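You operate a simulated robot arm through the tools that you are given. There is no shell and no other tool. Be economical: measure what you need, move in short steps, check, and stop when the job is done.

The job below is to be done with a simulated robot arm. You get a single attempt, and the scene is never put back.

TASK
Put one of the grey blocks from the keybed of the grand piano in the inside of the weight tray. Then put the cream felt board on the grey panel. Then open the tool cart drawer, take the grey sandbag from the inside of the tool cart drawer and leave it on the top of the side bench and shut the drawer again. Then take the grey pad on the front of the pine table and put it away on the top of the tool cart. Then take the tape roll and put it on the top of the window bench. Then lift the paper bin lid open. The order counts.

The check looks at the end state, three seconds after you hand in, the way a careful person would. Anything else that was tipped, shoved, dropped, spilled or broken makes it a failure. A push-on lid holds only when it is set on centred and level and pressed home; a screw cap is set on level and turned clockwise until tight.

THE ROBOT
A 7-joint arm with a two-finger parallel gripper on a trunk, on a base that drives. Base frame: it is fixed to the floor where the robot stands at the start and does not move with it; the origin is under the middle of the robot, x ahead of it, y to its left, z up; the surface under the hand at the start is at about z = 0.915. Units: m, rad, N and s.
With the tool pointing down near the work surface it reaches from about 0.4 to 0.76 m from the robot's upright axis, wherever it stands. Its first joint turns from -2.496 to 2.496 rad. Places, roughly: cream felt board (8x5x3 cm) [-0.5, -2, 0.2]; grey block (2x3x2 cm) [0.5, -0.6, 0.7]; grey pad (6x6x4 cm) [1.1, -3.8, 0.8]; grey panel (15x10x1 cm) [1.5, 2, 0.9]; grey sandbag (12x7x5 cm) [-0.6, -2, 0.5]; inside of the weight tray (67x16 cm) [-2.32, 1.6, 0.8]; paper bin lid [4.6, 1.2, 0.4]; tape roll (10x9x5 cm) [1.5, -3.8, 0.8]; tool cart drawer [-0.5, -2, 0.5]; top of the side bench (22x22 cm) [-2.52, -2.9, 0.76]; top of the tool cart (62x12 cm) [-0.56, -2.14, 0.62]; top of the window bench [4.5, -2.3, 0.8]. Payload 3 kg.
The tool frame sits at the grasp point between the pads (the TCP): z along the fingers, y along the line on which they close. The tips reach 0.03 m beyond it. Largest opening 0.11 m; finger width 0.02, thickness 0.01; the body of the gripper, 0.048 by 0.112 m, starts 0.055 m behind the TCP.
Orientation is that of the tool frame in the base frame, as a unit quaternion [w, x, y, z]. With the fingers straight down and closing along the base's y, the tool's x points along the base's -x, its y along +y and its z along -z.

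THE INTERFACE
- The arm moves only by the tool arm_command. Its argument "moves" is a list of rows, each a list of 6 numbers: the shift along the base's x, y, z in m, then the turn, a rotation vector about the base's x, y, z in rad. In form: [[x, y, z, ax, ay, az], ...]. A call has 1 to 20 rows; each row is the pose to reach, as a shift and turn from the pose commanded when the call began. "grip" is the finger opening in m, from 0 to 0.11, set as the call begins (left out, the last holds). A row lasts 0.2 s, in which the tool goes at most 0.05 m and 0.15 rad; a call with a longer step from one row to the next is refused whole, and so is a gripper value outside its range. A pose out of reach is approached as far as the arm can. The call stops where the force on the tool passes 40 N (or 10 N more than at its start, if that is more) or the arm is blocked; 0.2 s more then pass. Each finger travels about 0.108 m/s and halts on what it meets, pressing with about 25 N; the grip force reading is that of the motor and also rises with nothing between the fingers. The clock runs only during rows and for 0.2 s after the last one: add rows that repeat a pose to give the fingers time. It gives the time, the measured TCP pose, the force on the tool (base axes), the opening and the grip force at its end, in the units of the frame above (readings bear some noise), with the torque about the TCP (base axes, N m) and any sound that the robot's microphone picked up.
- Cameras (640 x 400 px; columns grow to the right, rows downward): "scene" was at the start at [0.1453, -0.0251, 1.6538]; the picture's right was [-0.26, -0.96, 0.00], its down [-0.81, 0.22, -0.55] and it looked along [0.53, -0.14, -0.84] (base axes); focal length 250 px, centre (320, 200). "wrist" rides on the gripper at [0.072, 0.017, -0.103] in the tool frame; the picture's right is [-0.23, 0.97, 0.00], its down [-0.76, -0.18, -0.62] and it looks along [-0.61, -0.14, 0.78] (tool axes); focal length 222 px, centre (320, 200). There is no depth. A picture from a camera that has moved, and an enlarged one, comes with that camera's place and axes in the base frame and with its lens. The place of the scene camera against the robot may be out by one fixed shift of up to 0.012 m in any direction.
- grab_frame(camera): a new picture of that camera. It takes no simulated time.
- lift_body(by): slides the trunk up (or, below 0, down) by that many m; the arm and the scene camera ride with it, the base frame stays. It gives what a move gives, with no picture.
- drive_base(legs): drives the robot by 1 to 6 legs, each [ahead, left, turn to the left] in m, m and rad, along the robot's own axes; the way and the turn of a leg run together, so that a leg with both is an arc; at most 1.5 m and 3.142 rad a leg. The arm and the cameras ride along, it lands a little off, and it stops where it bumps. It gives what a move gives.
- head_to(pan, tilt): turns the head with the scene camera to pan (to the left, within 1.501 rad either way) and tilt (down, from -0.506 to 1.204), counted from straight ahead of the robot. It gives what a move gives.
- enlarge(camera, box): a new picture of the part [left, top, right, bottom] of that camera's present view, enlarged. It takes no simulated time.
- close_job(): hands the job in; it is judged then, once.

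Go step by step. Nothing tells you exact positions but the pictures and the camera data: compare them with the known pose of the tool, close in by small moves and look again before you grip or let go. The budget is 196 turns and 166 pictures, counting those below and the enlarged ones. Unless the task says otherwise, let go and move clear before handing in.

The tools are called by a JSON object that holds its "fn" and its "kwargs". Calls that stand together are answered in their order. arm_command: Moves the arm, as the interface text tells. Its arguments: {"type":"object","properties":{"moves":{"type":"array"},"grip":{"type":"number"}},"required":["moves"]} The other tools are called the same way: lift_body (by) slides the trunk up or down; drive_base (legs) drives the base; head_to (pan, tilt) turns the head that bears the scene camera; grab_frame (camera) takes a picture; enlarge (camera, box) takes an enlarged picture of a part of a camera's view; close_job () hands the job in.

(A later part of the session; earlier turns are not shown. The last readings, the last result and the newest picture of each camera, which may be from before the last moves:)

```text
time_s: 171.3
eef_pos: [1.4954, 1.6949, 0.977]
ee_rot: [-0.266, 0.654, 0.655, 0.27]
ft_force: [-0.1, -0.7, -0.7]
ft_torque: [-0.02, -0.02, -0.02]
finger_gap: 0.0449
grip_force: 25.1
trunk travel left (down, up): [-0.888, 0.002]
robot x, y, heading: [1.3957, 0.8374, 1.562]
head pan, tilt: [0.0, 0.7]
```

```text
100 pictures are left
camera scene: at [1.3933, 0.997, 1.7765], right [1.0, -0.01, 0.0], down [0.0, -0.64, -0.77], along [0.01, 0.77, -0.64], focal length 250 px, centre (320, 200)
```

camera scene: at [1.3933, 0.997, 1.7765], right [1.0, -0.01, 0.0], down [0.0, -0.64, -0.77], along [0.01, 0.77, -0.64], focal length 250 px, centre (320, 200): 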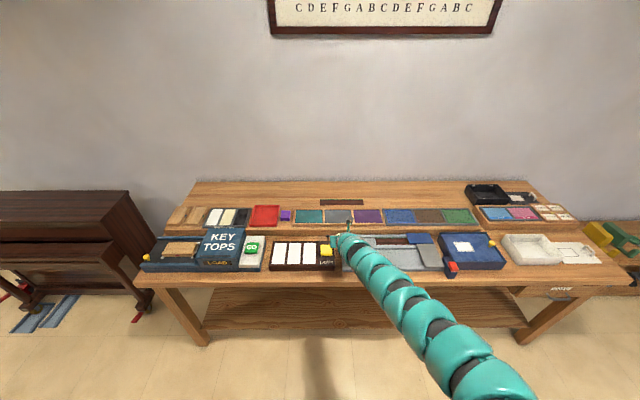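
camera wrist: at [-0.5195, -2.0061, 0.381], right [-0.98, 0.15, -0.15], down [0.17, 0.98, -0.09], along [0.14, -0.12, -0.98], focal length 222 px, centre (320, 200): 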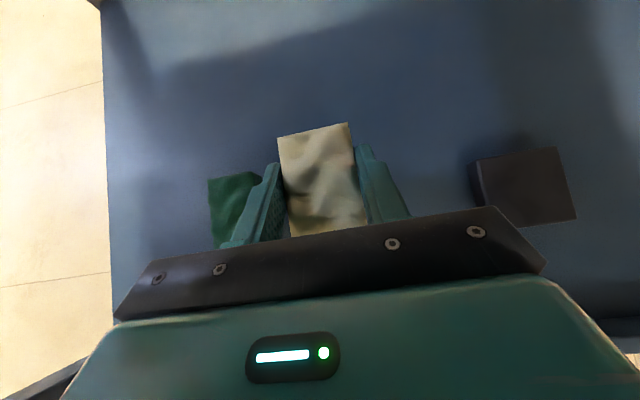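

{"fn": "enlarge", "kwargs": {"camera": "scene", "box": [270, 175, 510, 290]}}

{"fn": "grab_frame", "kwargs": {"camera": "wrist"}}

```text
2.67 times, centred on (390, 232) of scene
camera zoom: at [1.3933, 0.997, 1.7765], right [1.0, -0.01, 0.0], down [0.0, -0.64, -0.77], along [0.01, 0.77, -0.64], focal length 668 px, centre (133, 113)
```

zoom: 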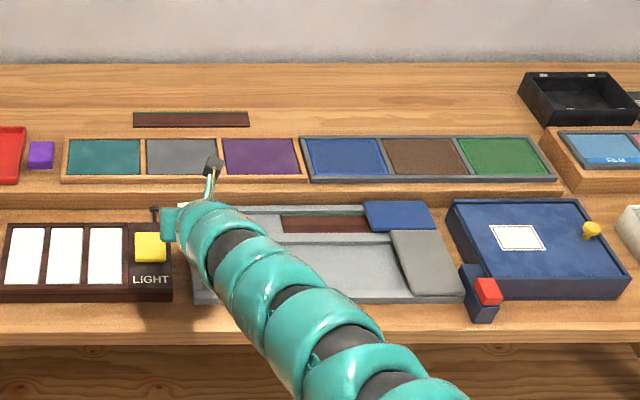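

```text
98 pictures are left
camera wrist: at [1.5102, 1.6717, 1.1012], right [0.97, -0.16, -0.15], down [-0.18, -0.98, -0.09], along [-0.14, 0.12, -0.98], focal length 222 px, centre (320, 200)
```

wrist: 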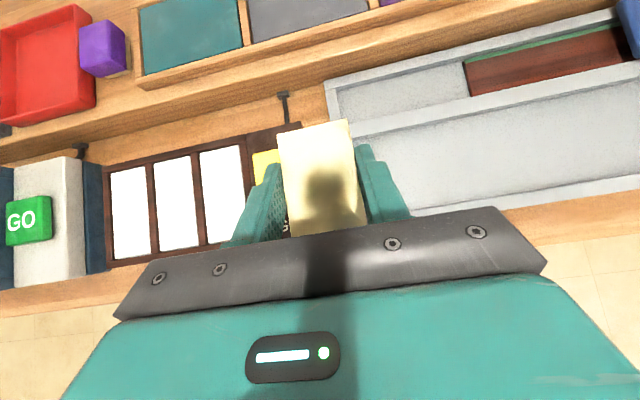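

The grey panel sits in the wooden frame, about (1.50,1.93). Drive ahead 0.17 and look down with the wrist camera.

{"fn": "drive_base", "kwargs": {"legs": [[0.18, 0, 0]]}}

{"fn": "grab_frame", "kwargs": {"camera": "wrist"}}

{"fn": "grab_frame", "kwargs": {"camera": "scene"}}

```text
time_s: 172.9
eef_pos: [1.493, 1.8789, 0.9761]
ee_rot: [-0.266, 0.652, 0.656, 0.27]
ft_force: [0.4, -1.1, -0.5]
ft_torque: [0.02, 0.03, 0.0]
finger_gap: 0.0452
grip_force: 25.1
trunk travel left (down, up): [-0.888, 0.002]
robot x, y, heading: [1.402, 1.0203, 1.567]
head pan, tilt: [0.0, 0.7]
```

```text
97 pictures are left
camera wrist: at [1.5086, 1.8565, 1.1004], right [0.98, -0.16, -0.15], down [-0.17, -0.98, -0.09], along [-0.14, 0.12, -0.98], focal length 222 px, centre (320, 200)
```

wrist: 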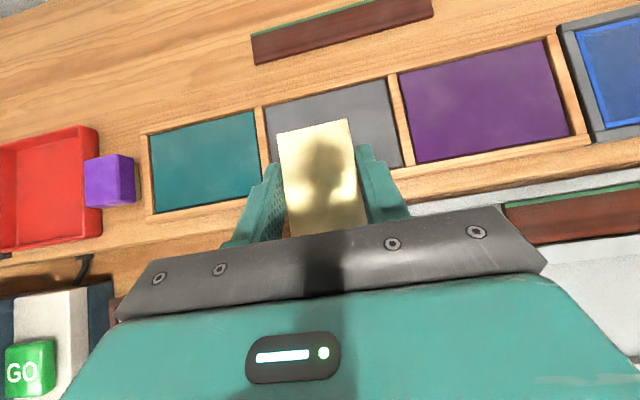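

```text
96 pictures are left
camera scene: at [1.3936, 1.182, 1.7763], right [1.0, 0.0, 0.0], down [0.0, -0.64, -0.76], along [0.0, 0.76, -0.64], focal length 250 px, centre (320, 200)
```

scene: 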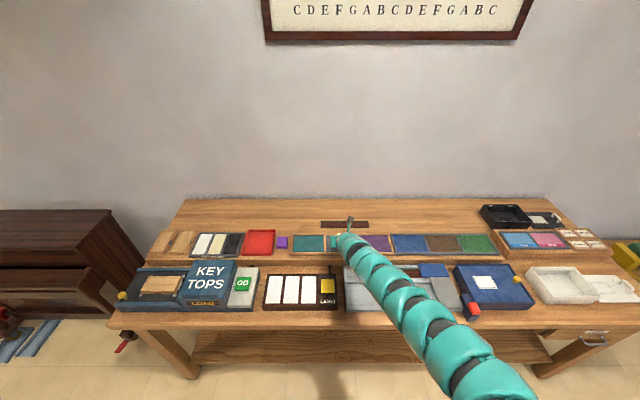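

Panel centre ≈(1.499,1.955). Drive 0.068 ahead so the board is over it, then check.

{"fn": "drive_base", "kwargs": {"legs": [[0.068, -0.006, 0]]}}

{"fn": "arm_command", "kwargs": {"moves": [[0, 0, -0.02, 0, 0, 0], [0, 0, -0.035, 0, 0, 0], [0, 0, -0.035, 0, 0, 0]]}}

{"fn": "grab_frame", "kwargs": {"camera": "wrist"}}

```text
time_s: 173.9
eef_pos: [1.4991, 1.9505, 0.975]
ee_rot: [-0.266, 0.652, 0.657, 0.269]
ft_force: [-0.8, 0.5, -1.3]
ft_torque: [0.02, -0.03, 0.01]
finger_gap: 0.045
grip_force: 25.3
trunk travel left (down, up): [-0.888, 0.002]
robot x, y, heading: [1.4006, 1.0897, 1.569]
head pan, tilt: [0.0, 0.7]
```

```text
time_s: 174.7
eef_pos: [1.499, 1.9471, 0.9403]
ee_rot: [-0.268, 0.652, 0.656, 0.27]
ft_force: [-0.1, 0.9, -1.1]
ft_torque: [-0.04, 0.01, 0.0]
finger_gap: 0.0448
grip_force: 24.2
trunk travel left (down, up): [-0.888, 0.002]
robot x, y, heading: [1.4047, 1.0897, 1.568]
head pan, tilt: [0.0, 0.7]
```

```text
95 pictures are left
camera wrist: at [1.5147, 1.9245, 1.0657], right [0.98, -0.16, -0.15], down [-0.17, -0.98, -0.09], along [-0.14, 0.12, -0.98], focal length 222 px, centre (320, 200)
```

wrist: 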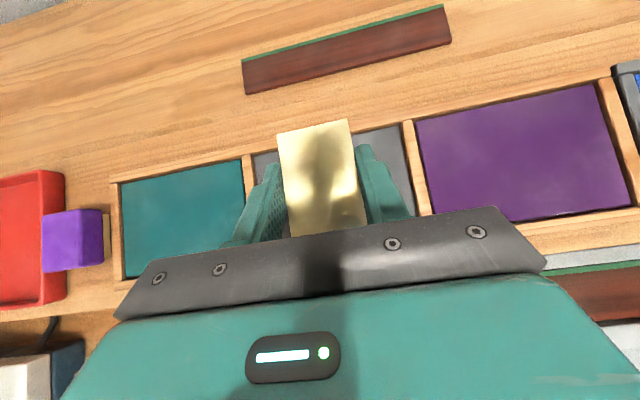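

Aligned. Descend slowly until contact.

{"fn": "arm_command", "kwargs": {"moves": [[0.001, 0.004, -0.015, 0, 0, 0], [0.001, 0.005, -0.03, 0, 0, 0], [0.001, 0.005, -0.04, 0, 0, 0], [0.001, 0.005, -0.046, 0, 0, 0], [0.001, 0.005, -0.052, 0, 0, 0], [0.001, 0.005, -0.058, 0, 0, 0], [0.001, 0.005, -0.064, 0, 0, 0]]}}

{"fn": "grab_frame", "kwargs": {"camera": "wrist"}}

```text
time_s: 176.3
eef_pos: [1.4967, 1.9487, 0.912]
ee_rot: [-0.267, 0.652, 0.656, 0.27]
ft_force: [0.8, 0.5, -0.3]
ft_torque: [0.02, 0.0, 0.03]
finger_gap: 0.045
grip_force: 25.0
out of reach, approached as far as the arm can: row 2, 3, 4, 5, 6, 7
trunk travel left (down, up): [-0.888, 0.002]
robot x, y, heading: [1.4025, 1.093, 1.566]
head pan, tilt: [0.0, 0.7]
```

```text
94 pictures are left
camera wrist: at [1.5112, 1.926, 1.038], right [0.98, -0.16, -0.15], down [-0.17, -0.98, -0.09], along [-0.14, 0.12, -0.98], focal length 222 px, centre (320, 200)
```

wrist: 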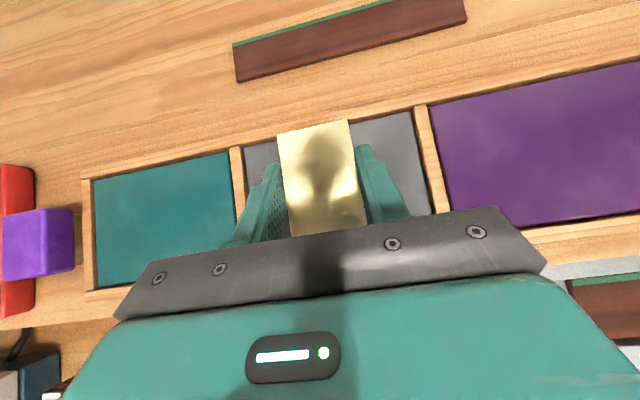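

Arm at its reach limit; use the trunk for the last descent.

{"fn": "lift_body", "kwargs": {"by": -0.018}}

{"fn": "enlarge", "kwargs": {"camera": "wrist", "box": [220, 90, 460, 240]}}

```text
time_s: 176.9
eef_pos: [1.4961, 1.9473, 0.8962]
ee_rot: [-0.267, 0.653, 0.656, 0.27]
ft_force: [-0.2, 0.0, 0.4]
ft_torque: [0.03, -0.03, 0.0]
finger_gap: 0.045
grip_force: 25.1
trunk travel left (down, up): [-0.87, 0.02]
robot x, y, heading: [1.4035, 1.0916, 1.568]
head pan, tilt: [0.0, 0.7]
```

```text
2.67 times, centred on (340, 165) of wrist
camera zoom: at [1.5111, 1.9258, 1.0202], right [0.98, -0.16, -0.15], down [-0.17, -0.98, -0.09], along [-0.14, 0.12, -0.98], focal length 592 px, centre (267, 293)
```

zoom: 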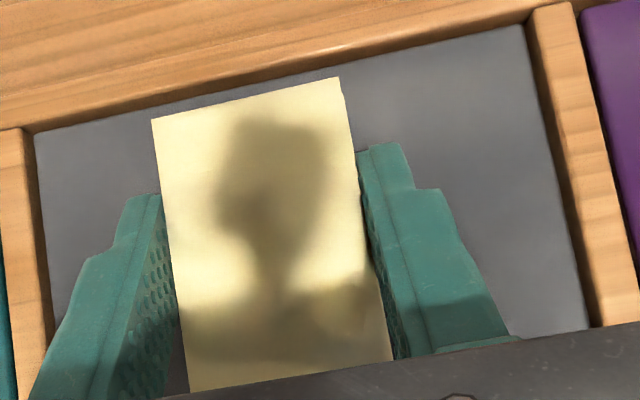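

The board is ~6 mm too far forward (toward me); nudge base 7 mm ahead, then lower further.

{"fn": "drive_base", "kwargs": {"legs": [[0.008, 0, 0]]}}

{"fn": "lift_body", "kwargs": {"by": -0.008}}

{"fn": "enlarge", "kwargs": {"camera": "wrist", "box": [220, 90, 460, 240]}}

```text
time_s: 177.7
eef_pos: [1.4962, 1.9558, 0.8956]
ee_rot: [-0.266, 0.653, 0.656, 0.271]
ft_force: [-0.9, 0.2, 0.4]
ft_torque: [-0.01, -0.02, -0.01]
finger_gap: 0.0454
grip_force: 25.3
trunk travel left (down, up): [-0.87, 0.02]
robot x, y, heading: [1.4002, 1.0984, 1.573]
head pan, tilt: [0.0, 0.7]
```

```text
time_s: 178.2
eef_pos: [1.4956, 1.957, 0.8922]
ee_rot: [-0.27, 0.651, 0.655, 0.273]
ft_force: [1.9, 1.9, 24.5]
ft_torque: [-0.17, 0.11, -0.01]
finger_gap: 0.045
grip_force: 25.3
trunk travel left (down, up): [-0.862, 0.028]
robot x, y, heading: [1.4009, 1.0957, 1.568]
head pan, tilt: [0.0, 0.7]
```

```text
2.67 times, centred on (340, 165) of wrist
camera zoom: at [1.5112, 1.9335, 1.0175], right [0.98, -0.16, -0.16], down [-0.17, -0.98, -0.1], along [-0.14, 0.13, -0.98], focal length 592 px, centre (267, 293)
```

zoom: 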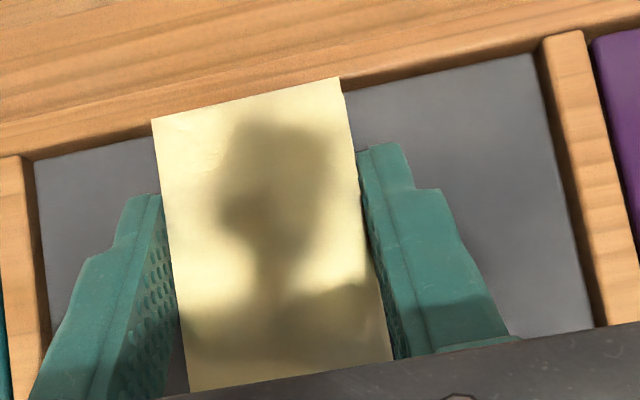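

Contact felt with the board over the panel. Open slowly and look.

{"fn": "arm_command", "kwargs": {"moves": [[0, 0, 0.002, 0, 0, 0], [0, 0, 0.002, 0, 0, 0]], "grip": 0.062}}

{"fn": "grab_frame", "kwargs": {"camera": "wrist"}}

```text
time_s: 178.8
eef_pos: [1.4965, 1.9558, 0.8917]
ee_rot: [-0.269, 0.653, 0.654, 0.271]
ft_force: [9.3, 4.7, 26.5]
ft_torque: [0.55, 0.21, -0.16]
finger_gap: 0.0579
grip_force: 0.2
trunk travel left (down, up): [-0.862, 0.028]
robot x, y, heading: [1.3998, 1.1009, 1.568]
head pan, tilt: [0.0, 0.7]
```

```text
91 pictures are left
camera wrist: at [1.5124, 1.9323, 1.017], right [0.97, -0.16, -0.16], down [-0.18, -0.98, -0.1], along [-0.14, 0.12, -0.98], focal length 222 px, centre (320, 200)
```

wrist: 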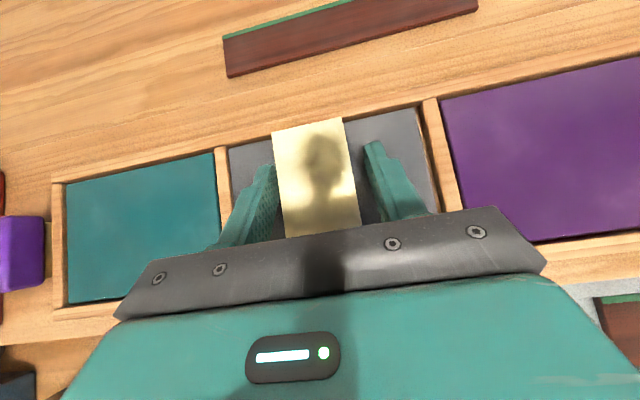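

Released. Rise clear and inspect.

{"fn": "lift_body", "kwargs": {"by": 0.027}}

{"fn": "arm_command", "kwargs": {"moves": [[0, -0.005, 0.03, 0, 0, 0], [0, -0.01, 0.06, 0, 0, 0], [0, -0.05, 0.08, 0, 0, 0], [0, -0.08, 0.08, 0, 0, 0]]}}

{"fn": "grab_frame", "kwargs": {"camera": "wrist"}}

```text
time_s: 179.6
eef_pos: [1.4938, 1.9558, 0.9148]
ee_rot: [-0.266, 0.653, 0.656, 0.269]
ft_force: [0.2, 0.3, -0.1]
ft_torque: [0.0, 0.01, 0.0]
finger_gap: 0.0621
grip_force: 0.1
trunk travel left (down, up): [-0.889, 0.001]
robot x, y, heading: [1.4012, 1.0998, 1.57]
head pan, tilt: [0.0, 0.7]
```

```text
time_s: 180.6
eef_pos: [1.4988, 1.8761, 0.9953]
ee_rot: [-0.268, 0.655, 0.654, 0.268]
ft_force: [0.4, 0.3, -0.1]
ft_torque: [0.01, 0.07, 0.06]
finger_gap: 0.0621
grip_force: 0.0
trunk travel left (down, up): [-0.889, 0.001]
robot x, y, heading: [1.4009, 1.1044, 1.568]
head pan, tilt: [0.0, 0.7]
```

```text
90 pictures are left
camera wrist: at [1.5155, 1.854, 1.1204], right [0.97, -0.16, -0.16], down [-0.18, -0.98, -0.09], along [-0.14, 0.12, -0.98], focal length 222 px, centre (320, 200)
```

wrist: 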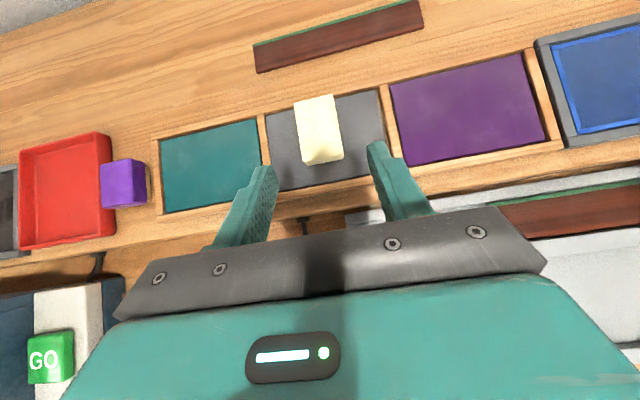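

The board lies flat on the grey panel. Now reverse the route back to the tool cart.

{"fn": "drive_base", "kwargs": {"legs": [[-0.28, 0, 0], [0, 0.7, 0], [0, 0.69, 0], [-0.8, 0, 0], [-0.8, 0, 0], [0, 0, 1.57]]}}

{"fn": "drive_base", "kwargs": {"legs": [[0, 0, 1.57]]}}

{"fn": "head_to", "kwargs": {"pan": 0.0, "tilt": 0.6}}

{"fn": "grab_frame", "kwargs": {"camera": "scene"}}

```text
time_s: 201.0
eef_pos: [-0.7825, -0.6592, 0.996]
ee_rot: [-0.38, 0.013, 0.925, 0.008]
ft_force: [0.3, -0.4, 0.2]
ft_torque: [-0.01, 0.0, -0.01]
finger_gap: 0.062
grip_force: 0.1
trunk travel left (down, up): [-0.889, 0.001]
robot x, y, heading: [-0.0075, -0.7746, 3.111]
head pan, tilt: [0.0, 0.7]
```

```text
time_s: 205.2
eef_pos: [-0.1431, -1.5496, 0.996]
ee_rot: [-0.277, -0.638, 0.67, -0.26]
ft_force: [0.5, 0.1, -0.1]
ft_torque: [-0.05, 0.0, 0.03]
finger_gap: 0.0617
grip_force: 0.1
trunk travel left (down, up): [-0.889, 0.001]
robot x, y, heading: [-0.008, -0.7761, -1.626]
head pan, tilt: [0.0, 0.7]
```

```text
time_s: 205.8
eef_pos: [-0.1419, -1.5501, 0.9962]
ee_rot: [-0.277, -0.638, 0.67, -0.26]
ft_force: [-0.3, -0.9, -0.1]
ft_torque: [-0.04, 0.02, 0.01]
finger_gap: 0.0621
grip_force: 0.0
trunk travel left (down, up): [-0.889, 0.001]
robot x, y, heading: [-0.0079, -0.7791, -1.624]
head pan, tilt: [0.0, 0.6]
```

```text
89 pictures are left
camera scene: at [-0.0203, -0.9522, 1.7861], right [-1.0, 0.05, 0.0], down [0.03, 0.56, -0.82], along [-0.04, -0.82, -0.57], focal length 250 px, centre (320, 200)
```

scene: 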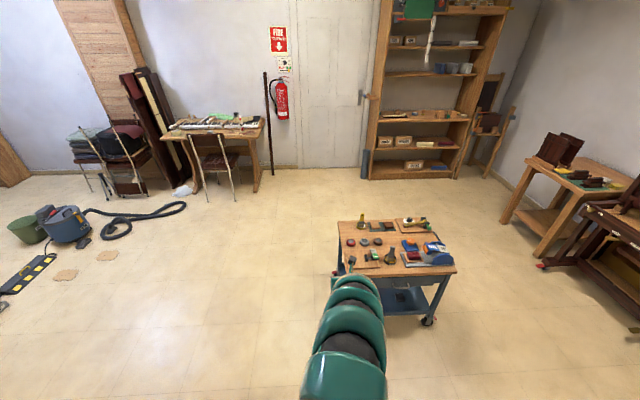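

Fix heading, line the hand up with the drawer handle (x≈-0.553), and turn the hand horizontal with vertical closing.

{"fn": "drive_base", "kwargs": {"legs": [[0, 0, 0.054], [0, -0.455, 0]]}}

{"fn": "arm_command", "kwargs": {"moves": [[0, 0, 0, -0.14, 0, 0], [0, -0.01, 0, -0.28, 0, 0], [0, -0.02, 0, -0.42, 0, 0], [0, -0.03, 0, -0.56, 0, 0], [0, -0.04, 0, -0.7, 0, 0], [0, -0.05, 0, -0.785, 0, 0], [0, -0.05, 0, -0.785, 0, 0]], "grip": 0.05}}

{"fn": "arm_command", "kwargs": {"moves": [[0, 0, 0, 0, -0.15, 0], [0, 0, 0, 0, -0.3, 0], [0, 0, 0, 0, -0.45, 0], [0, 0, 0, 0, -0.6, 0], [0, 0, 0, 0, -0.75, 0], [0, 0, 0, 0, -0.9, 0], [0, 0, 0, 0, -1.05, 0], [0, 0, 0, 0, -1.2, 0], [0, 0, 0, 0, -1.35, 0], [0, 0, 0, 0, -1.5, 0], [0, 0, 0, 0, -1.57, 0], [0, 0, 0, 0, -1.57, 0]]}}

{"fn": "lift_body", "kwargs": {"by": -0.38}}

{"fn": "grab_frame", "kwargs": {"camera": "wrist"}}

{"fn": "grab_frame", "kwargs": {"camera": "scene"}}

```text
time_s: 209.0
eef_pos: [-0.5546, -1.5546, 0.9957]
ee_rot: [0.27, 0.656, -0.652, 0.268]
ft_force: [-0.4, 0.6, 0.7]
ft_torque: [0.02, -0.01, 0.0]
finger_gap: 0.0619
grip_force: 0.0
trunk travel left (down, up): [-0.889, 0.001]
robot x, y, heading: [-0.4621, -0.778, -1.57]
head pan, tilt: [0.0, 0.6]
```

```text
time_s: 210.6
eef_pos: [-0.5538, -1.6057, 0.9984]
ee_rot: [0.501, 0.502, -0.5, 0.498]
ft_force: [0.2, 0.1, 0.6]
ft_torque: [-0.03, -0.03, 0.0]
finger_gap: 0.0499
grip_force: 0.0
trunk travel left (down, up): [-0.889, 0.001]
robot x, y, heading: [-0.4623, -0.7771, -1.572]
head pan, tilt: [0.0, 0.6]
```

```text
time_s: 213.2
eef_pos: [-0.5537, -1.6059, 0.9957]
ee_rot: [0.0, -0.004, 0.708, -0.706]
ft_force: [0.3, -0.7, 0.9]
ft_torque: [0.03, -0.01, -0.01]
finger_gap: 0.05
grip_force: 0.0
trunk travel left (down, up): [-0.889, 0.001]
robot x, y, heading: [-0.4598, -0.7743, -1.574]
head pan, tilt: [0.0, 0.6]
```

```text
time_s: 216.8
eef_pos: [-0.554, -1.6049, 0.6139]
ee_rot: [0.0, -0.006, 0.707, -0.707]
ft_force: [0.6, -0.2, -0.5]
ft_torque: [-0.01, -0.02, 0.0]
finger_gap: 0.0499
grip_force: 0.0
trunk travel left (down, up): [-0.509, 0.381]
robot x, y, heading: [-0.4596, -0.7769, -1.573]
head pan, tilt: [0.0, 0.6]
```

```text
88 pictures are left
camera wrist: at [-0.6275, -1.5043, 0.5997], right [0.22, 0.0, -0.98], down [0.76, 0.63, 0.17], along [0.61, -0.78, 0.14], focal length 222 px, centre (320, 200)
```

wrist: 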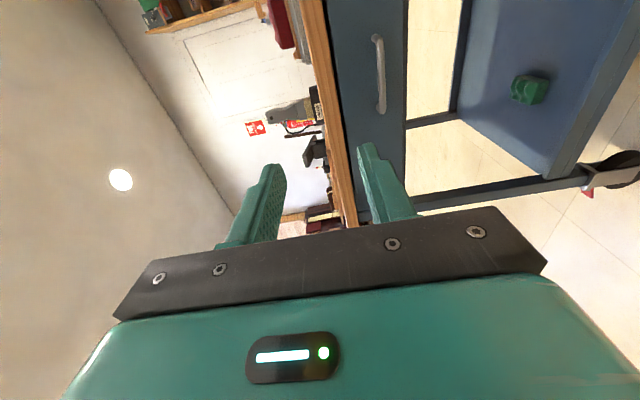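

```text
87 pictures are left
camera scene: at [-0.4638, -0.9519, 1.4061], right [-1.0, 0.0, 0.0], down [0.0, 0.56, -0.83], along [0.0, -0.83, -0.56], focal length 250 px, centre (320, 200)
```

scene: 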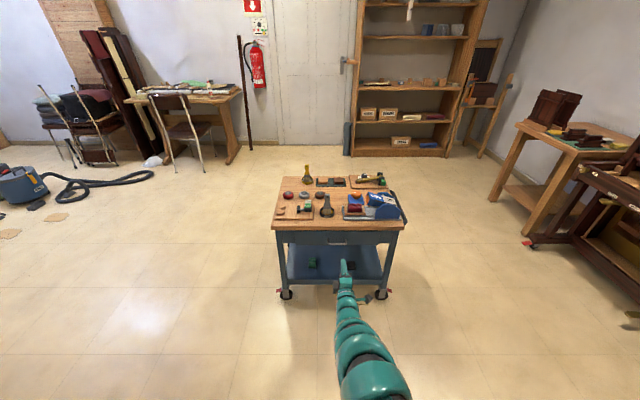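

Handle at about x=-0.55, z≈0.53. Lower to that height and advance 0.15.

{"fn": "lift_body", "kwargs": {"by": -0.084}}

{"fn": "drive_base", "kwargs": {"legs": [[0.14, 0, 0]]}}

{"fn": "grab_frame", "kwargs": {"camera": "wrist"}}

{"fn": "enlarge", "kwargs": {"camera": "scene", "box": [260, 200, 420, 300]}}

```text
time_s: 218.0
eef_pos: [-0.5534, -1.6056, 0.5317]
ee_rot: [0.0, -0.004, 0.707, -0.707]
ft_force: [0.4, 0.3, -0.3]
ft_torque: [0.02, 0.02, -0.04]
finger_gap: 0.0502
grip_force: 0.1
trunk travel left (down, up): [-0.425, 0.465]
robot x, y, heading: [-0.46, -0.775, -1.571]
head pan, tilt: [0.0, 0.6]
```

```text
time_s: 219.4
eef_pos: [-0.5531, -1.75, 0.5321]
ee_rot: [-0.001, -0.004, 0.707, -0.707]
ft_force: [0.8, -0.6, -0.1]
ft_torque: [-0.03, 0.01, 0.01]
finger_gap: 0.0503
grip_force: 0.1
trunk travel left (down, up): [-0.425, 0.465]
robot x, y, heading: [-0.4608, -0.9229, -1.571]
head pan, tilt: [0.0, 0.6]
```

```text
86 pictures are left
camera wrist: at [-0.6281, -1.6489, 0.5155], right [0.22, 0.0, -0.98], down [0.76, 0.63, 0.17], along [0.61, -0.78, 0.14], focal length 222 px, centre (320, 200)
```

wrist: 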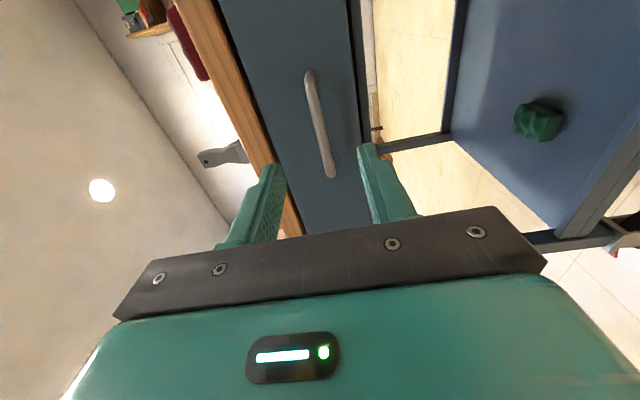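

```text
4.00 times, centred on (340, 250) of scene
camera zoom: at [-0.4641, -1.0968, 1.322], right [-1.0, 0.0, 0.0], down [0.0, 0.57, -0.82], along [0.0, -0.82, -0.57], focal length 1002 px, centre (240, 0)
```

zoom: 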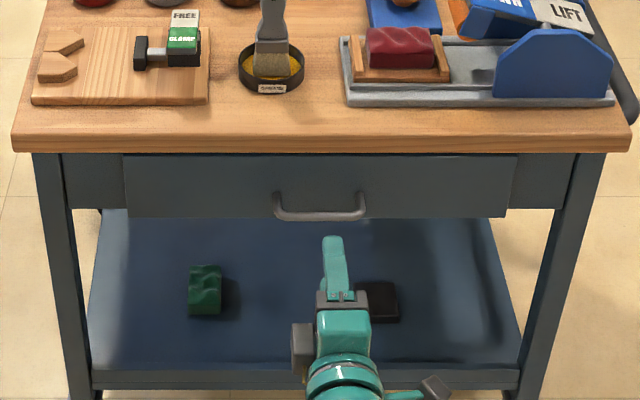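

Handle ≈(-0.55,-1.855,0.53). Drive 0.075 ahead and look.

{"fn": "drive_base", "kwargs": {"legs": [[0.075, 0, 0]]}}

{"fn": "grab_frame", "kwargs": {"camera": "wrist"}}

{"fn": "enlarge", "kwargs": {"camera": "scene", "box": [290, 200, 410, 275]}}

```text
time_s: 220.4
eef_pos: [-0.5539, -1.8237, 0.5314]
ee_rot: [-0.001, -0.004, 0.708, -0.706]
ft_force: [0.3, -0.2, 0.3]
ft_torque: [0.01, -0.04, 0.02]
finger_gap: 0.0502
grip_force: 0.0
trunk travel left (down, up): [-0.425, 0.465]
robot x, y, heading: [-0.4604, -0.9928, -1.575]
head pan, tilt: [0.0, 0.6]
```

```text
84 pictures are left
camera wrist: at [-0.6286, -1.7228, 0.5154], right [0.22, 0.0, -0.98], down [0.76, 0.63, 0.17], along [0.61, -0.78, 0.14], focal length 222 px, centre (320, 200)
```

wrist: 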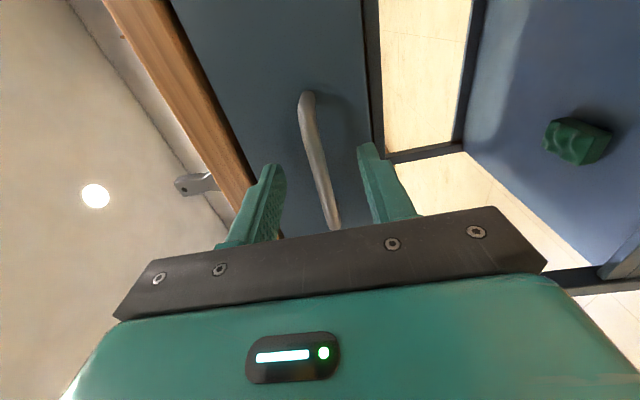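

```text
5.33 times, centred on (350, 238) of scene
camera zoom: at [-0.4644, -1.1709, 1.322], right [-1.0, 0.0, 0.0], down [0.0, 0.57, -0.82], along [0.0, -0.82, -0.57], focal length 1336 px, centre (160, 0)
```

zoom: 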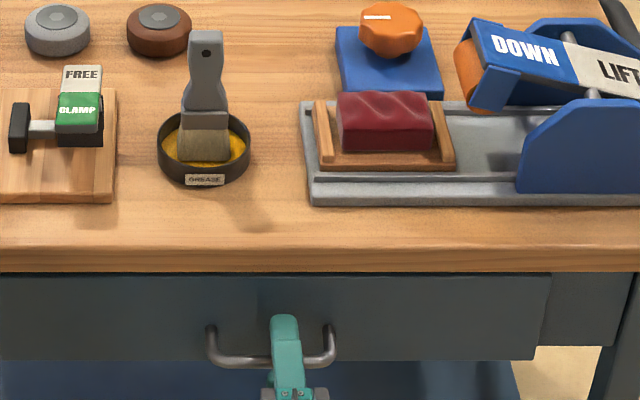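

The bar passes centred between the fingers. Advance 3 cm and close.

{"fn": "arm_command", "kwargs": {"moves": [[0, -0.012, 0, 0, 0, 0], [0, -0.024, 0, 0, 0, 0], [0, -0.034, 0, 0, 0, 0], [0, -0.034, 0, 0, 0, 0]]}}

{"fn": "arm_command", "kwargs": {"moves": [[0, 0, 0, 0, 0, 0], [0, 0, 0, 0, 0, 0], [0, 0, 0, 0, 0, 0]], "grip": 0.0}}

{"fn": "grab_frame", "kwargs": {"camera": "wrist"}}

```text
time_s: 221.1
eef_pos: [-0.5565, -1.8405, 0.5273]
ee_rot: [-0.002, -0.005, 0.71, -0.704]
ft_force: [-2.0, 29.2, 7.5]
ft_torque: [-1.11, -0.17, -0.3]
finger_gap: 0.0541
grip_force: 3.1
trunk travel left (down, up): [-0.425, 0.465]
robot x, y, heading: [-0.4614, -0.9913, -1.577]
head pan, tilt: [0.0, 0.6]
stopped in row 3: the force on the tool passed its limit at 69 N (the readings are from after the stop); the commanded pose is now the measured one
```

```text
time_s: 221.3
eef_pos: [-0.5562, -1.8404, 0.5312]
ee_rot: [-0.002, -0.005, 0.707, -0.707]
ft_force: [-0.9, 34.6, 27.3]
ft_torque: [-0.11, -0.09, 0.12]
finger_gap: 0.0101
grip_force: 11.2
trunk travel left (down, up): [-0.425, 0.465]
robot x, y, heading: [-0.4597, -0.996, -1.573]
head pan, tilt: [0.0, 0.6]
stopped in row 1: the force on the tool passed its limit at 53 N (the readings are from after the stop); the commanded pose is now the measured one
```

```text
82 pictures are left
camera wrist: at [-0.6304, -1.7396, 0.5144], right [0.22, 0.0, -0.98], down [0.76, 0.63, 0.17], along [0.61, -0.78, 0.14], focal length 222 px, centre (320, 200)
```

wrist: 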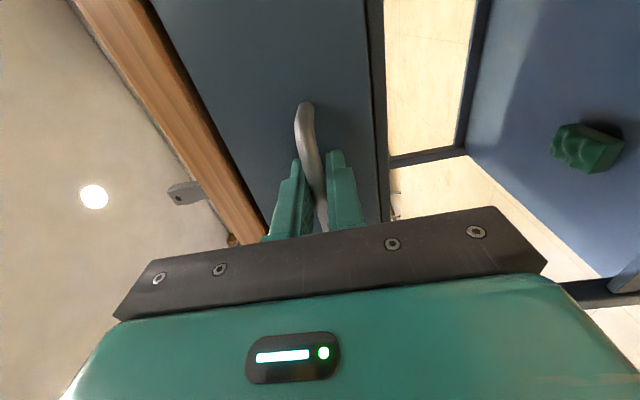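

Handle gripped. Ease off the pressure and pull the drawer with the base.

{"fn": "arm_command", "kwargs": {"moves": [[0, 0.006, -0.001, 0, 0, 0], [0, 0.012, -0.001, 0, 0, 0]]}}

{"fn": "drive_base", "kwargs": {"legs": [[-0.26, 0, 0]]}}

{"fn": "grab_frame", "kwargs": {"camera": "scene"}}

```text
time_s: 221.9
eef_pos: [-0.5569, -1.8304, 0.5295]
ee_rot: [0.002, 0.005, -0.707, 0.707]
ft_force: [3.3, -0.5, 28.8]
ft_torque: [0.08, -0.43, -0.94]
finger_gap: 0.0098
grip_force: 44.8
trunk travel left (down, up): [-0.425, 0.465]
robot x, y, heading: [-0.4577, -0.9973, -1.572]
head pan, tilt: [0.0, 0.6]
```

```text
time_s: 223.2
eef_pos: [-0.5555, -1.7173, 0.5318]
ee_rot: [0.001, 0.004, -0.706, 0.708]
ft_force: [0.0, -0.9, 11.5]
ft_torque: [-0.16, -0.36, 0.21]
finger_gap: 0.0098
grip_force: 45.1
trunk travel left (down, up): [-0.425, 0.465]
robot x, y, heading: [-0.4583, -0.8769, -1.578]
head pan, tilt: [0.0, 0.6]
stopped in leg 1: the force on the tool passed its limit at 41 N (the readings are from after the stop); the commanded pose is now the measured one
```

```text
81 pictures are left
camera scene: at [-0.4644, -1.0537, 1.3221], right [-1.0, 0.01, 0.0], down [0.0, 0.56, -0.83], along [0.0, -0.83, -0.56], focal length 250 px, centre (320, 200)
```

scene: 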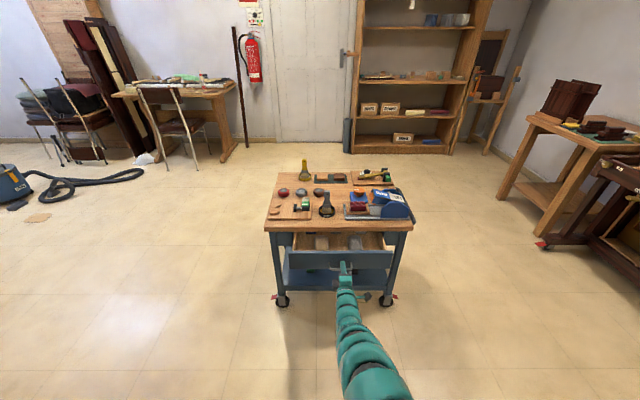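

Drawer is opening (≈11 cm). Continue pulling.

{"fn": "drive_base", "kwargs": {"legs": [[-0.14, 0, 0]]}}

{"fn": "enlarge", "kwargs": {"camera": "scene", "box": [250, 180, 430, 300]}}

```text
time_s: 224.6
eef_pos: [-0.5567, -1.5732, 0.5299]
ee_rot: [0.001, 0.004, -0.706, 0.708]
ft_force: [-10.0, 1.3, 21.1]
ft_torque: [0.07, -0.37, -0.18]
finger_gap: 0.0097
grip_force: 44.8
trunk travel left (down, up): [-0.425, 0.465]
robot x, y, heading: [-0.4591, -0.7366, -1.576]
head pan, tilt: [0.0, 0.6]
```

```text
3.33 times, centred on (340, 240) of scene
camera zoom: at [-0.4641, -0.9094, 1.3225], right [-1.0, 0.0, 0.0], down [0.0, 0.56, -0.83], along [0.0, -0.83, -0.56], focal length 835 px, centre (253, 67)
```

zoom: 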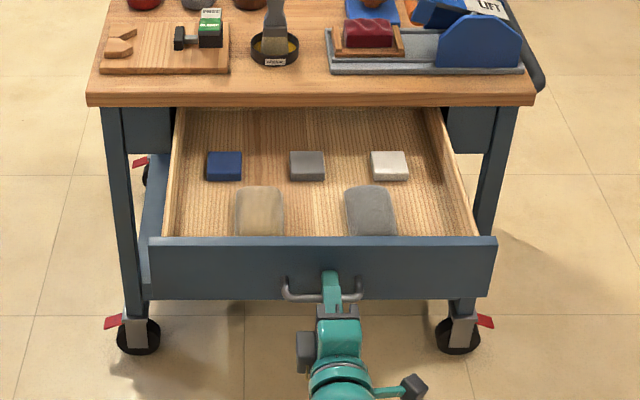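

Drawer is open ~26 cm and the grey sandbag is at the front right (≈-0.62,-1.75). Release, back away, raise and point the hand down.

{"fn": "arm_command", "kwargs": {"moves": [[0, 0, 0, 0, 0, 0], [0, 0, 0, 0, 0, 0]], "grip": 0.05}}

{"fn": "drive_base", "kwargs": {"legs": [[-0.1, 0, 0]]}}

{"fn": "lift_body", "kwargs": {"by": 0.38}}

{"fn": "arm_command", "kwargs": {"moves": [[0, 0, 0, 0.15, 0, 0], [0, 0.01, 0, 0.3, 0, 0], [0, 0.02, 0, 0.45, 0, 0], [0, 0.03, 0, 0.6, 0, 0], [0, 0.04, 0, 0.75, 0, 0], [0, 0.05, 0, 0.9, 0, 0], [0, 0.06, 0, 1.05, 0, 0], [0, 0.07, 0, 1.2, 0, 0], [0, 0.08, 0, 1.35, 0, 0], [0, 0.09, 0, 1.5, 0, 0], [0, 0.1, 0, 1.571, 0, 0], [0, 0.1, 0, 1.571, 0, 0]]}}

{"fn": "arm_command", "kwargs": {"moves": [[0, 0, 0, 0, 0, -0.15], [0, 0, 0, 0, 0, -0.3], [0, 0, 0, 0, 0, -0.45], [0, 0, 0, 0, 0, -0.6], [0, 0, 0, 0, 0, -0.75], [0, 0, 0, 0, 0, -0.9], [0, 0, 0, 0, 0, -1.05], [0, 0, 0, 0, 0, -1.2], [0, 0, 0, 0, 0, -1.35], [0, 0, 0, 0, 0, -1.5], [0, 0, 0, 0, 0, -1.571], [0, 0, 0, 0, 0, -1.571]], "grip": 0.1}}

{"fn": "grab_frame", "kwargs": {"camera": "wrist"}}

{"fn": "grab_frame", "kwargs": {"camera": "scene"}}

```text
time_s: 225.2
eef_pos: [-0.5561, -1.5751, 0.5287]
ee_rot: [-0.002, -0.004, 0.708, -0.706]
ft_force: [-0.3, -1.1, -0.5]
ft_torque: [0.0, -0.01, 0.01]
finger_gap: 0.0502
grip_force: 0.1
trunk travel left (down, up): [-0.425, 0.465]
robot x, y, heading: [-0.4568, -0.736, -1.579]
head pan, tilt: [0.0, 0.6]
```

```text
time_s: 226.3
eef_pos: [-0.5583, -1.4747, 0.5299]
ee_rot: [-0.003, -0.002, 0.708, -0.707]
ft_force: [0.3, 0.3, 0.7]
ft_torque: [-0.02, -0.01, 0.0]
finger_gap: 0.0501
grip_force: 0.1
trunk travel left (down, up): [-0.425, 0.465]
robot x, y, heading: [-0.4589, -0.6351, -1.577]
head pan, tilt: [0.0, 0.6]
```

```text
time_s: 230.0
eef_pos: [-0.5572, -1.4753, 0.909]
ee_rot: [-0.002, -0.003, 0.708, -0.706]
ft_force: [-1.0, -1.1, -0.5]
ft_torque: [0.01, 0.03, 0.02]
finger_gap: 0.05
grip_force: 0.0
trunk travel left (down, up): [-0.805, 0.085]
robot x, y, heading: [-0.4605, -0.639, -1.58]
head pan, tilt: [0.0, 0.6]
```

```text
time_s: 232.6
eef_pos: [-0.5595, -1.3753, 0.9076]
ee_rot: [0.0, -0.003, 1.0, 0.001]
ft_force: [0.2, 0.6, 0.5]
ft_torque: [0.01, 0.02, 0.0]
finger_gap: 0.05
grip_force: 0.1
trunk travel left (down, up): [-0.805, 0.085]
robot x, y, heading: [-0.4634, -0.6347, -1.582]
head pan, tilt: [0.0, 0.6]
```

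```text
time_s: 235.2
eef_pos: [-0.5582, -1.3751, 0.9092]
ee_rot: [-0.001, 0.705, 0.709, 0.001]
ft_force: [-0.4, -0.2, 0.1]
ft_torque: [0.0, 0.0, 0.0]
finger_gap: 0.0999
grip_force: 0.1
trunk travel left (down, up): [-0.805, 0.085]
robot x, y, heading: [-0.4566, -0.6373, -1.579]
head pan, tilt: [0.0, 0.6]
```

```text
79 pictures are left
camera wrist: at [-0.5435, -1.3045, 1.0128], right [0.98, -0.22, 0.0], down [-0.17, -0.76, 0.62], along [-0.14, -0.61, -0.78], focal length 222 px, centre (320, 200)
```

wrist: 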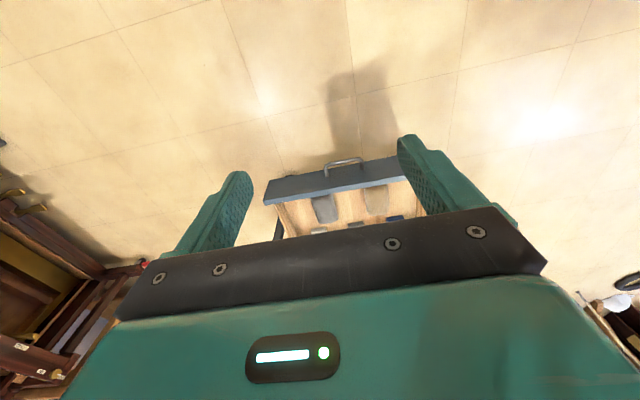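

```text
78 pictures are left
camera scene: at [-0.4638, -0.8123, 1.7021], right [-1.0, 0.01, 0.0], down [0.0, 0.57, -0.82], along [-0.01, -0.82, -0.57], focal length 250 px, centre (320, 200)
```

scene: 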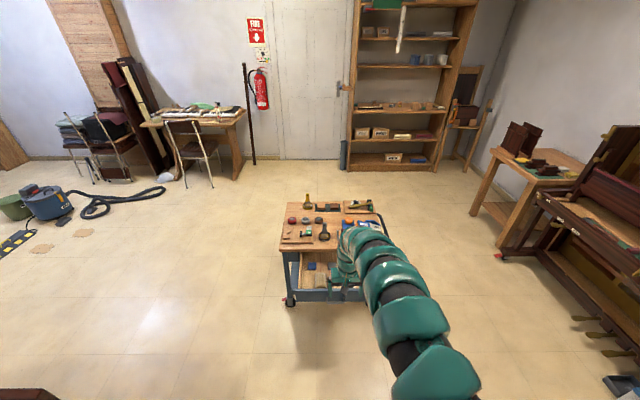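

Drive ahead 0.30 and right 0.06 to bring the hand over the sandbag.

{"fn": "drive_base", "kwargs": {"legs": [[0.33, -0.062, 0.008]]}}

{"fn": "lift_body", "kwargs": {"by": -0.12}}

{"fn": "grab_frame", "kwargs": {"camera": "wrist"}}

```text
time_s: 237.4
eef_pos: [-0.6042, -1.7015, 0.9076]
ee_rot: [0.0, 0.698, 0.716, 0.001]
ft_force: [-0.3, -0.3, -0.6]
ft_torque: [0.03, -0.01, -0.02]
finger_gap: 0.1002
grip_force: 0.2
trunk travel left (down, up): [-0.805, 0.085]
robot x, y, heading: [-0.5154, -0.9579, -1.563]
head pan, tilt: [0.0, 0.6]
```

```text
time_s: 238.9
eef_pos: [-0.6055, -1.7004, 0.7887]
ee_rot: [0.001, 0.698, 0.716, 0.001]
ft_force: [0.0, -0.2, -0.2]
ft_torque: [0.0, 0.01, 0.0]
finger_gap: 0.1
grip_force: 0.0
trunk travel left (down, up): [-0.685, 0.205]
robot x, y, heading: [-0.5197, -0.9623, -1.56]
head pan, tilt: [0.0, 0.6]
```

```text
77 pictures are left
camera wrist: at [-0.5907, -1.6291, 0.893], right [0.98, -0.2, 0.0], down [-0.16, -0.77, 0.62], along [-0.13, -0.61, -0.78], focal length 222 px, centre (320, 200)
```

wrist: 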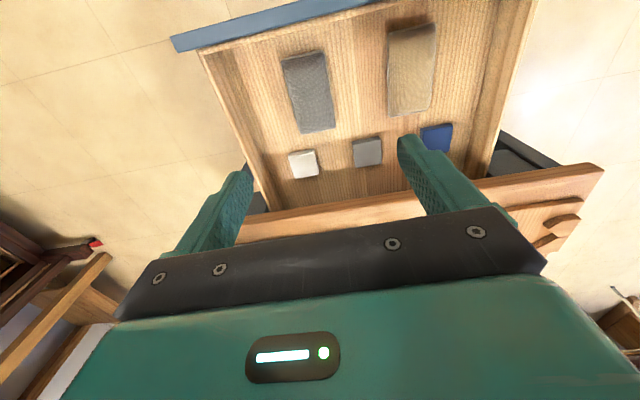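

Sandbag centre ≈(-0.623,-1.712). Align and lower.

{"fn": "arm_command", "kwargs": {"moves": [[-0.01, -0.006, 0, 0, 0, 0], [-0.018, -0.012, -0.02, 0, 0, 0.0], [-0.018, -0.012, -0.02, 0, 0, 0.0]]}}

{"fn": "lift_body", "kwargs": {"by": -0.15}}

{"fn": "grab_frame", "kwargs": {"camera": "wrist"}}

```text
time_s: 239.7
eef_pos: [-0.624, -1.7125, 0.7694]
ee_rot: [0.0, 0.698, 0.716, 0.001]
ft_force: [0.3, -0.1, 0.2]
ft_torque: [0.0, 0.0, -0.01]
finger_gap: 0.0997
grip_force: 0.0
trunk travel left (down, up): [-0.685, 0.205]
robot x, y, heading: [-0.5204, -0.959, -1.561]
head pan, tilt: [0.0, 0.6]
```

```text
time_s: 241.4
eef_pos: [-0.6245, -1.7124, 0.6183]
ee_rot: [0.001, 0.698, 0.717, 0.0]
ft_force: [0.1, -0.8, -0.4]
ft_torque: [-0.01, 0.01, -0.01]
finger_gap: 0.1
grip_force: 0.1
trunk travel left (down, up): [-0.535, 0.355]
robot x, y, heading: [-0.518, -0.9631, -1.564]
head pan, tilt: [0.0, 0.6]
```

```text
76 pictures are left
camera wrist: at [-0.6098, -1.6418, 0.7228], right [0.98, -0.2, 0.0], down [-0.16, -0.77, 0.62], along [-0.13, -0.61, -0.78], focal length 222 px, centre (320, 200)
```

wrist: 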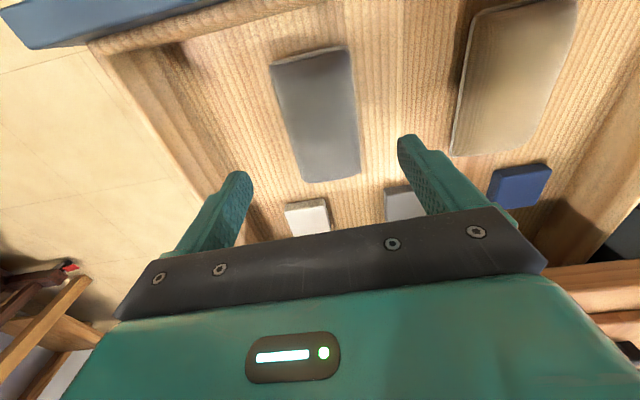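

Well centred. Lower to grip height.

{"fn": "lift_body", "kwargs": {"by": -0.065}}

{"fn": "arm_command", "kwargs": {"moves": [[0.001, 0, -0.006, 0, 0, 0], [0.001, 0, -0.012, 0, 0, 0], [0.001, 0, -0.018, 0, 0, 0], [0.001, 0, -0.024, 0, 0, 0], [0.001, 0, -0.03, 0, 0, 0], [0.001, 0, -0.036, 0, 0, 0]], "grip": 0.092}}

{"fn": "grab_frame", "kwargs": {"camera": "wrist"}}

```text
time_s: 242.4
eef_pos: [-0.6246, -1.7126, 0.5537]
ee_rot: [0.0, 0.698, 0.716, 0.001]
ft_force: [0.2, 0.2, -0.1]
ft_torque: [0.0, 0.01, 0.0]
finger_gap: 0.1001
grip_force: 0.2
trunk travel left (down, up): [-0.47, 0.42]
robot x, y, heading: [-0.5207, -0.9599, -1.557]
head pan, tilt: [0.0, 0.6]
```

```text
time_s: 243.4
eef_pos: [-0.6238, -1.7177, 0.5385]
ee_rot: [0.005, 0.699, 0.716, -0.005]
ft_force: [-0.8, -1.8, 19.6]
ft_torque: [0.13, 0.46, 0.07]
finger_gap: 0.0921
grip_force: 0.1
trunk travel left (down, up): [-0.47, 0.42]
robot x, y, heading: [-0.5178, -0.9588, -1.562]
head pan, tilt: [0.0, 0.6]
stopped in row 4: the force on the tool passed its limit at 48 N (the readings are from after the stop); the commanded pose is now the measured one
```

```text
75 pictures are left
camera wrist: at [-0.6097, -1.6459, 0.6417], right [0.98, -0.2, 0.0], down [-0.16, -0.76, 0.63], along [-0.13, -0.62, -0.77], focal length 222 px, centre (320, 200)
```

wrist: 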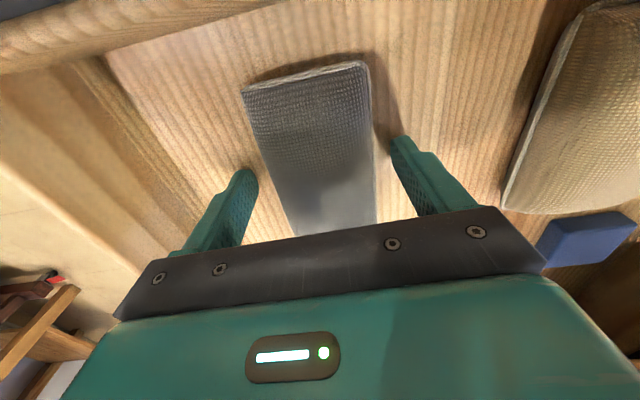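

Drawer floor felt at ≈0.509. Raise 4 mm and close on the bag.

{"fn": "arm_command", "kwargs": {"moves": [[0, 0.003, 0.005, 0, 0, 0], [0, 0.003, 0.005, 0, 0, 0]]}}

{"fn": "arm_command", "kwargs": {"moves": [[0, 0, 0, 0, 0, 0], [0, 0, 0, 0, 0, 0], [0, 0, 0, 0, 0, 0], [0, 0, 0, 0, 0, 0]], "grip": 0.03}}

{"fn": "arm_command", "kwargs": {"moves": [[0, 0, 0.02, 0, 0, 0], [0, 0, 0.05, 0, 0, 0], [0, 0, 0.08, 0, 0, 0], [0, 0, 0.08, 0, 0, 0]]}}

{"fn": "grab_frame", "kwargs": {"camera": "wrist"}}

```text
time_s: 244.0
eef_pos: [-0.625, -1.7145, 0.5405]
ee_rot: [0.002, 0.699, 0.716, -0.003]
ft_force: [-0.1, 0.4, -0.7]
ft_torque: [0.02, 0.01, 0.0]
finger_gap: 0.092
grip_force: 0.0
trunk travel left (down, up): [-0.47, 0.42]
robot x, y, heading: [-0.522, -0.9592, -1.56]
head pan, tilt: [0.0, 0.6]
```

```text
time_s: 245.0
eef_pos: [-0.6249, -1.7138, 0.5406]
ee_rot: [0.002, 0.698, 0.716, -0.003]
ft_force: [0.3, 1.0, -0.1]
ft_torque: [-0.1, -0.09, 0.09]
finger_gap: 0.0616
grip_force: 25.0
trunk travel left (down, up): [-0.47, 0.42]
robot x, y, heading: [-0.5158, -0.9618, -1.561]
head pan, tilt: [0.0, 0.6]
```

```text
time_s: 246.0
eef_pos: [-0.6258, -1.7158, 0.6194]
ee_rot: [0.002, 0.698, 0.716, -0.002]
ft_force: [0.8, 0.6, -3.0]
ft_torque: [0.01, -0.01, -0.01]
finger_gap: 0.0614
grip_force: 25.0
trunk travel left (down, up): [-0.47, 0.42]
robot x, y, heading: [-0.5171, -0.9621, -1.559]
head pan, tilt: [0.0, 0.6]
```

```text
74 pictures are left
camera wrist: at [-0.6118, -1.6436, 0.7226], right [0.98, -0.2, 0.0], down [-0.16, -0.76, 0.63], along [-0.13, -0.62, -0.78], focal length 222 px, centre (320, 200)
```

wrist: 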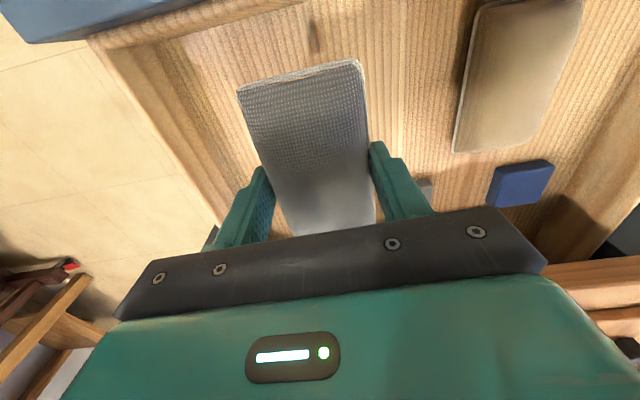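

Sandbag held. Raise it and drive around to the side bench.

{"fn": "lift_body", "kwargs": {"by": 0.4}}

{"fn": "drive_base", "kwargs": {"legs": [[-0.35, 0, 0], [0, -0.88, 0], [1.3, 0, 0], [0.9, 0, 0], [0, 0, -1.58]]}}

{"fn": "grab_frame", "kwargs": {"camera": "scene"}}

```text
time_s: 249.8
eef_pos: [-0.6254, -1.7164, 1.0193]
ee_rot: [0.003, 0.698, 0.716, -0.002]
ft_force: [0.2, -0.2, -3.7]
ft_torque: [0.0, 0.0, 0.02]
finger_gap: 0.0614
grip_force: 25.3
trunk travel left (down, up): [-0.87, 0.02]
robot x, y, heading: [-0.5193, -0.9595, -1.561]
head pan, tilt: [0.0, 0.6]
```

```text
time_s: 253.4
eef_pos: [-0.7854, -1.3605, 1.0183]
ee_rot: [0.004, 0.708, 0.707, 0.0]
ft_force: [-0.4, 0.4, -3.6]
ft_torque: [0.0, -0.03, -0.04]
finger_gap: 0.0611
grip_force: 24.9
trunk travel left (down, up): [-0.87, 0.02]
robot x, y, heading: [-0.6548, -0.612, -1.589]
head pan, tilt: [0.0, 0.6]
stopped in leg 2: the robot was blocked; the commanded pose is now the measured one
```

```text
73 pictures are left
camera scene: at [-0.6675, -0.7851, 1.7669], right [-1.0, 0.02, 0.0], down [0.01, 0.57, -0.82], along [-0.01, -0.82, -0.57], focal length 250 px, centre (320, 200)
```

scene: 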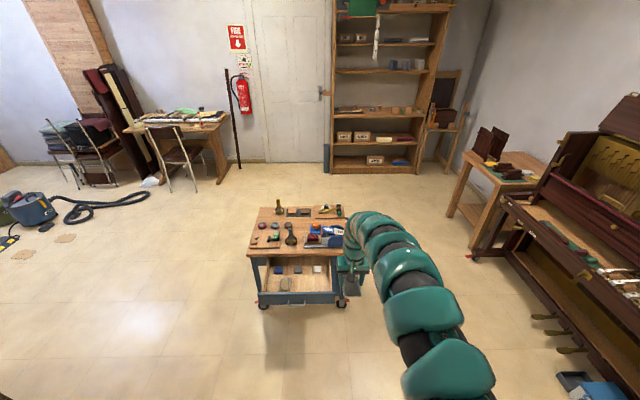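

Blocked — likely grazing the trolley's handle behind me. Move ahead 0.12 first, then sidestep.

{"fn": "drive_base", "kwargs": {"legs": [[0.14, 0, 0.015], [0, -0.72, 0]]}}

{"fn": "head_to", "kwargs": {"pan": -0.4, "tilt": 0.65}}

{"fn": "grab_frame", "kwargs": {"camera": "scene"}}

```text
time_s: 258.3
eef_pos: [-1.4869, -1.5032, 1.0197]
ee_rot: [0.003, 0.701, 0.713, -0.002]
ft_force: [-0.8, 0.6, -4.6]
ft_torque: [-0.02, -0.01, 0.0]
finger_gap: 0.061
grip_force: 25.1
trunk travel left (down, up): [-0.87, 0.02]
robot x, y, heading: [-1.3697, -0.748, -1.57]
head pan, tilt: [0.0, 0.6]
```

```text
time_s: 259.1
eef_pos: [-1.4857, -1.5025, 1.0193]
ee_rot: [0.003, 0.702, 0.713, -0.002]
ft_force: [-0.4, -0.2, -3.7]
ft_torque: [0.0, 0.02, -0.01]
finger_gap: 0.061
grip_force: 25.3
trunk travel left (down, up): [-0.87, 0.02]
robot x, y, heading: [-1.3723, -0.7527, -1.57]
head pan, tilt: [-0.4, 0.649]
```

```text
72 pictures are left
camera scene: at [-1.41, -0.9158, 1.7628], right [-0.92, 0.39, 0.0], down [0.24, 0.56, -0.8], along [-0.31, -0.73, -0.6], focal length 250 px, centre (320, 200)
```

scene: 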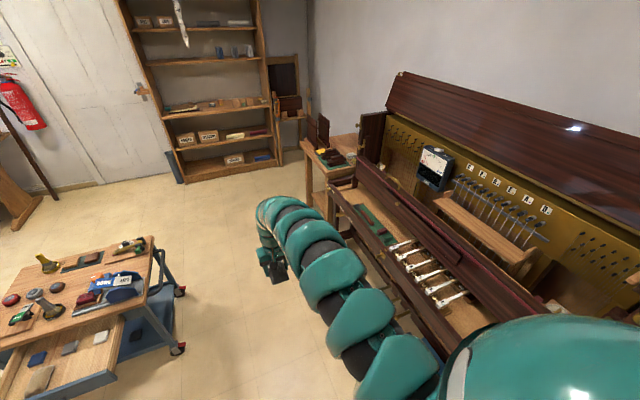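

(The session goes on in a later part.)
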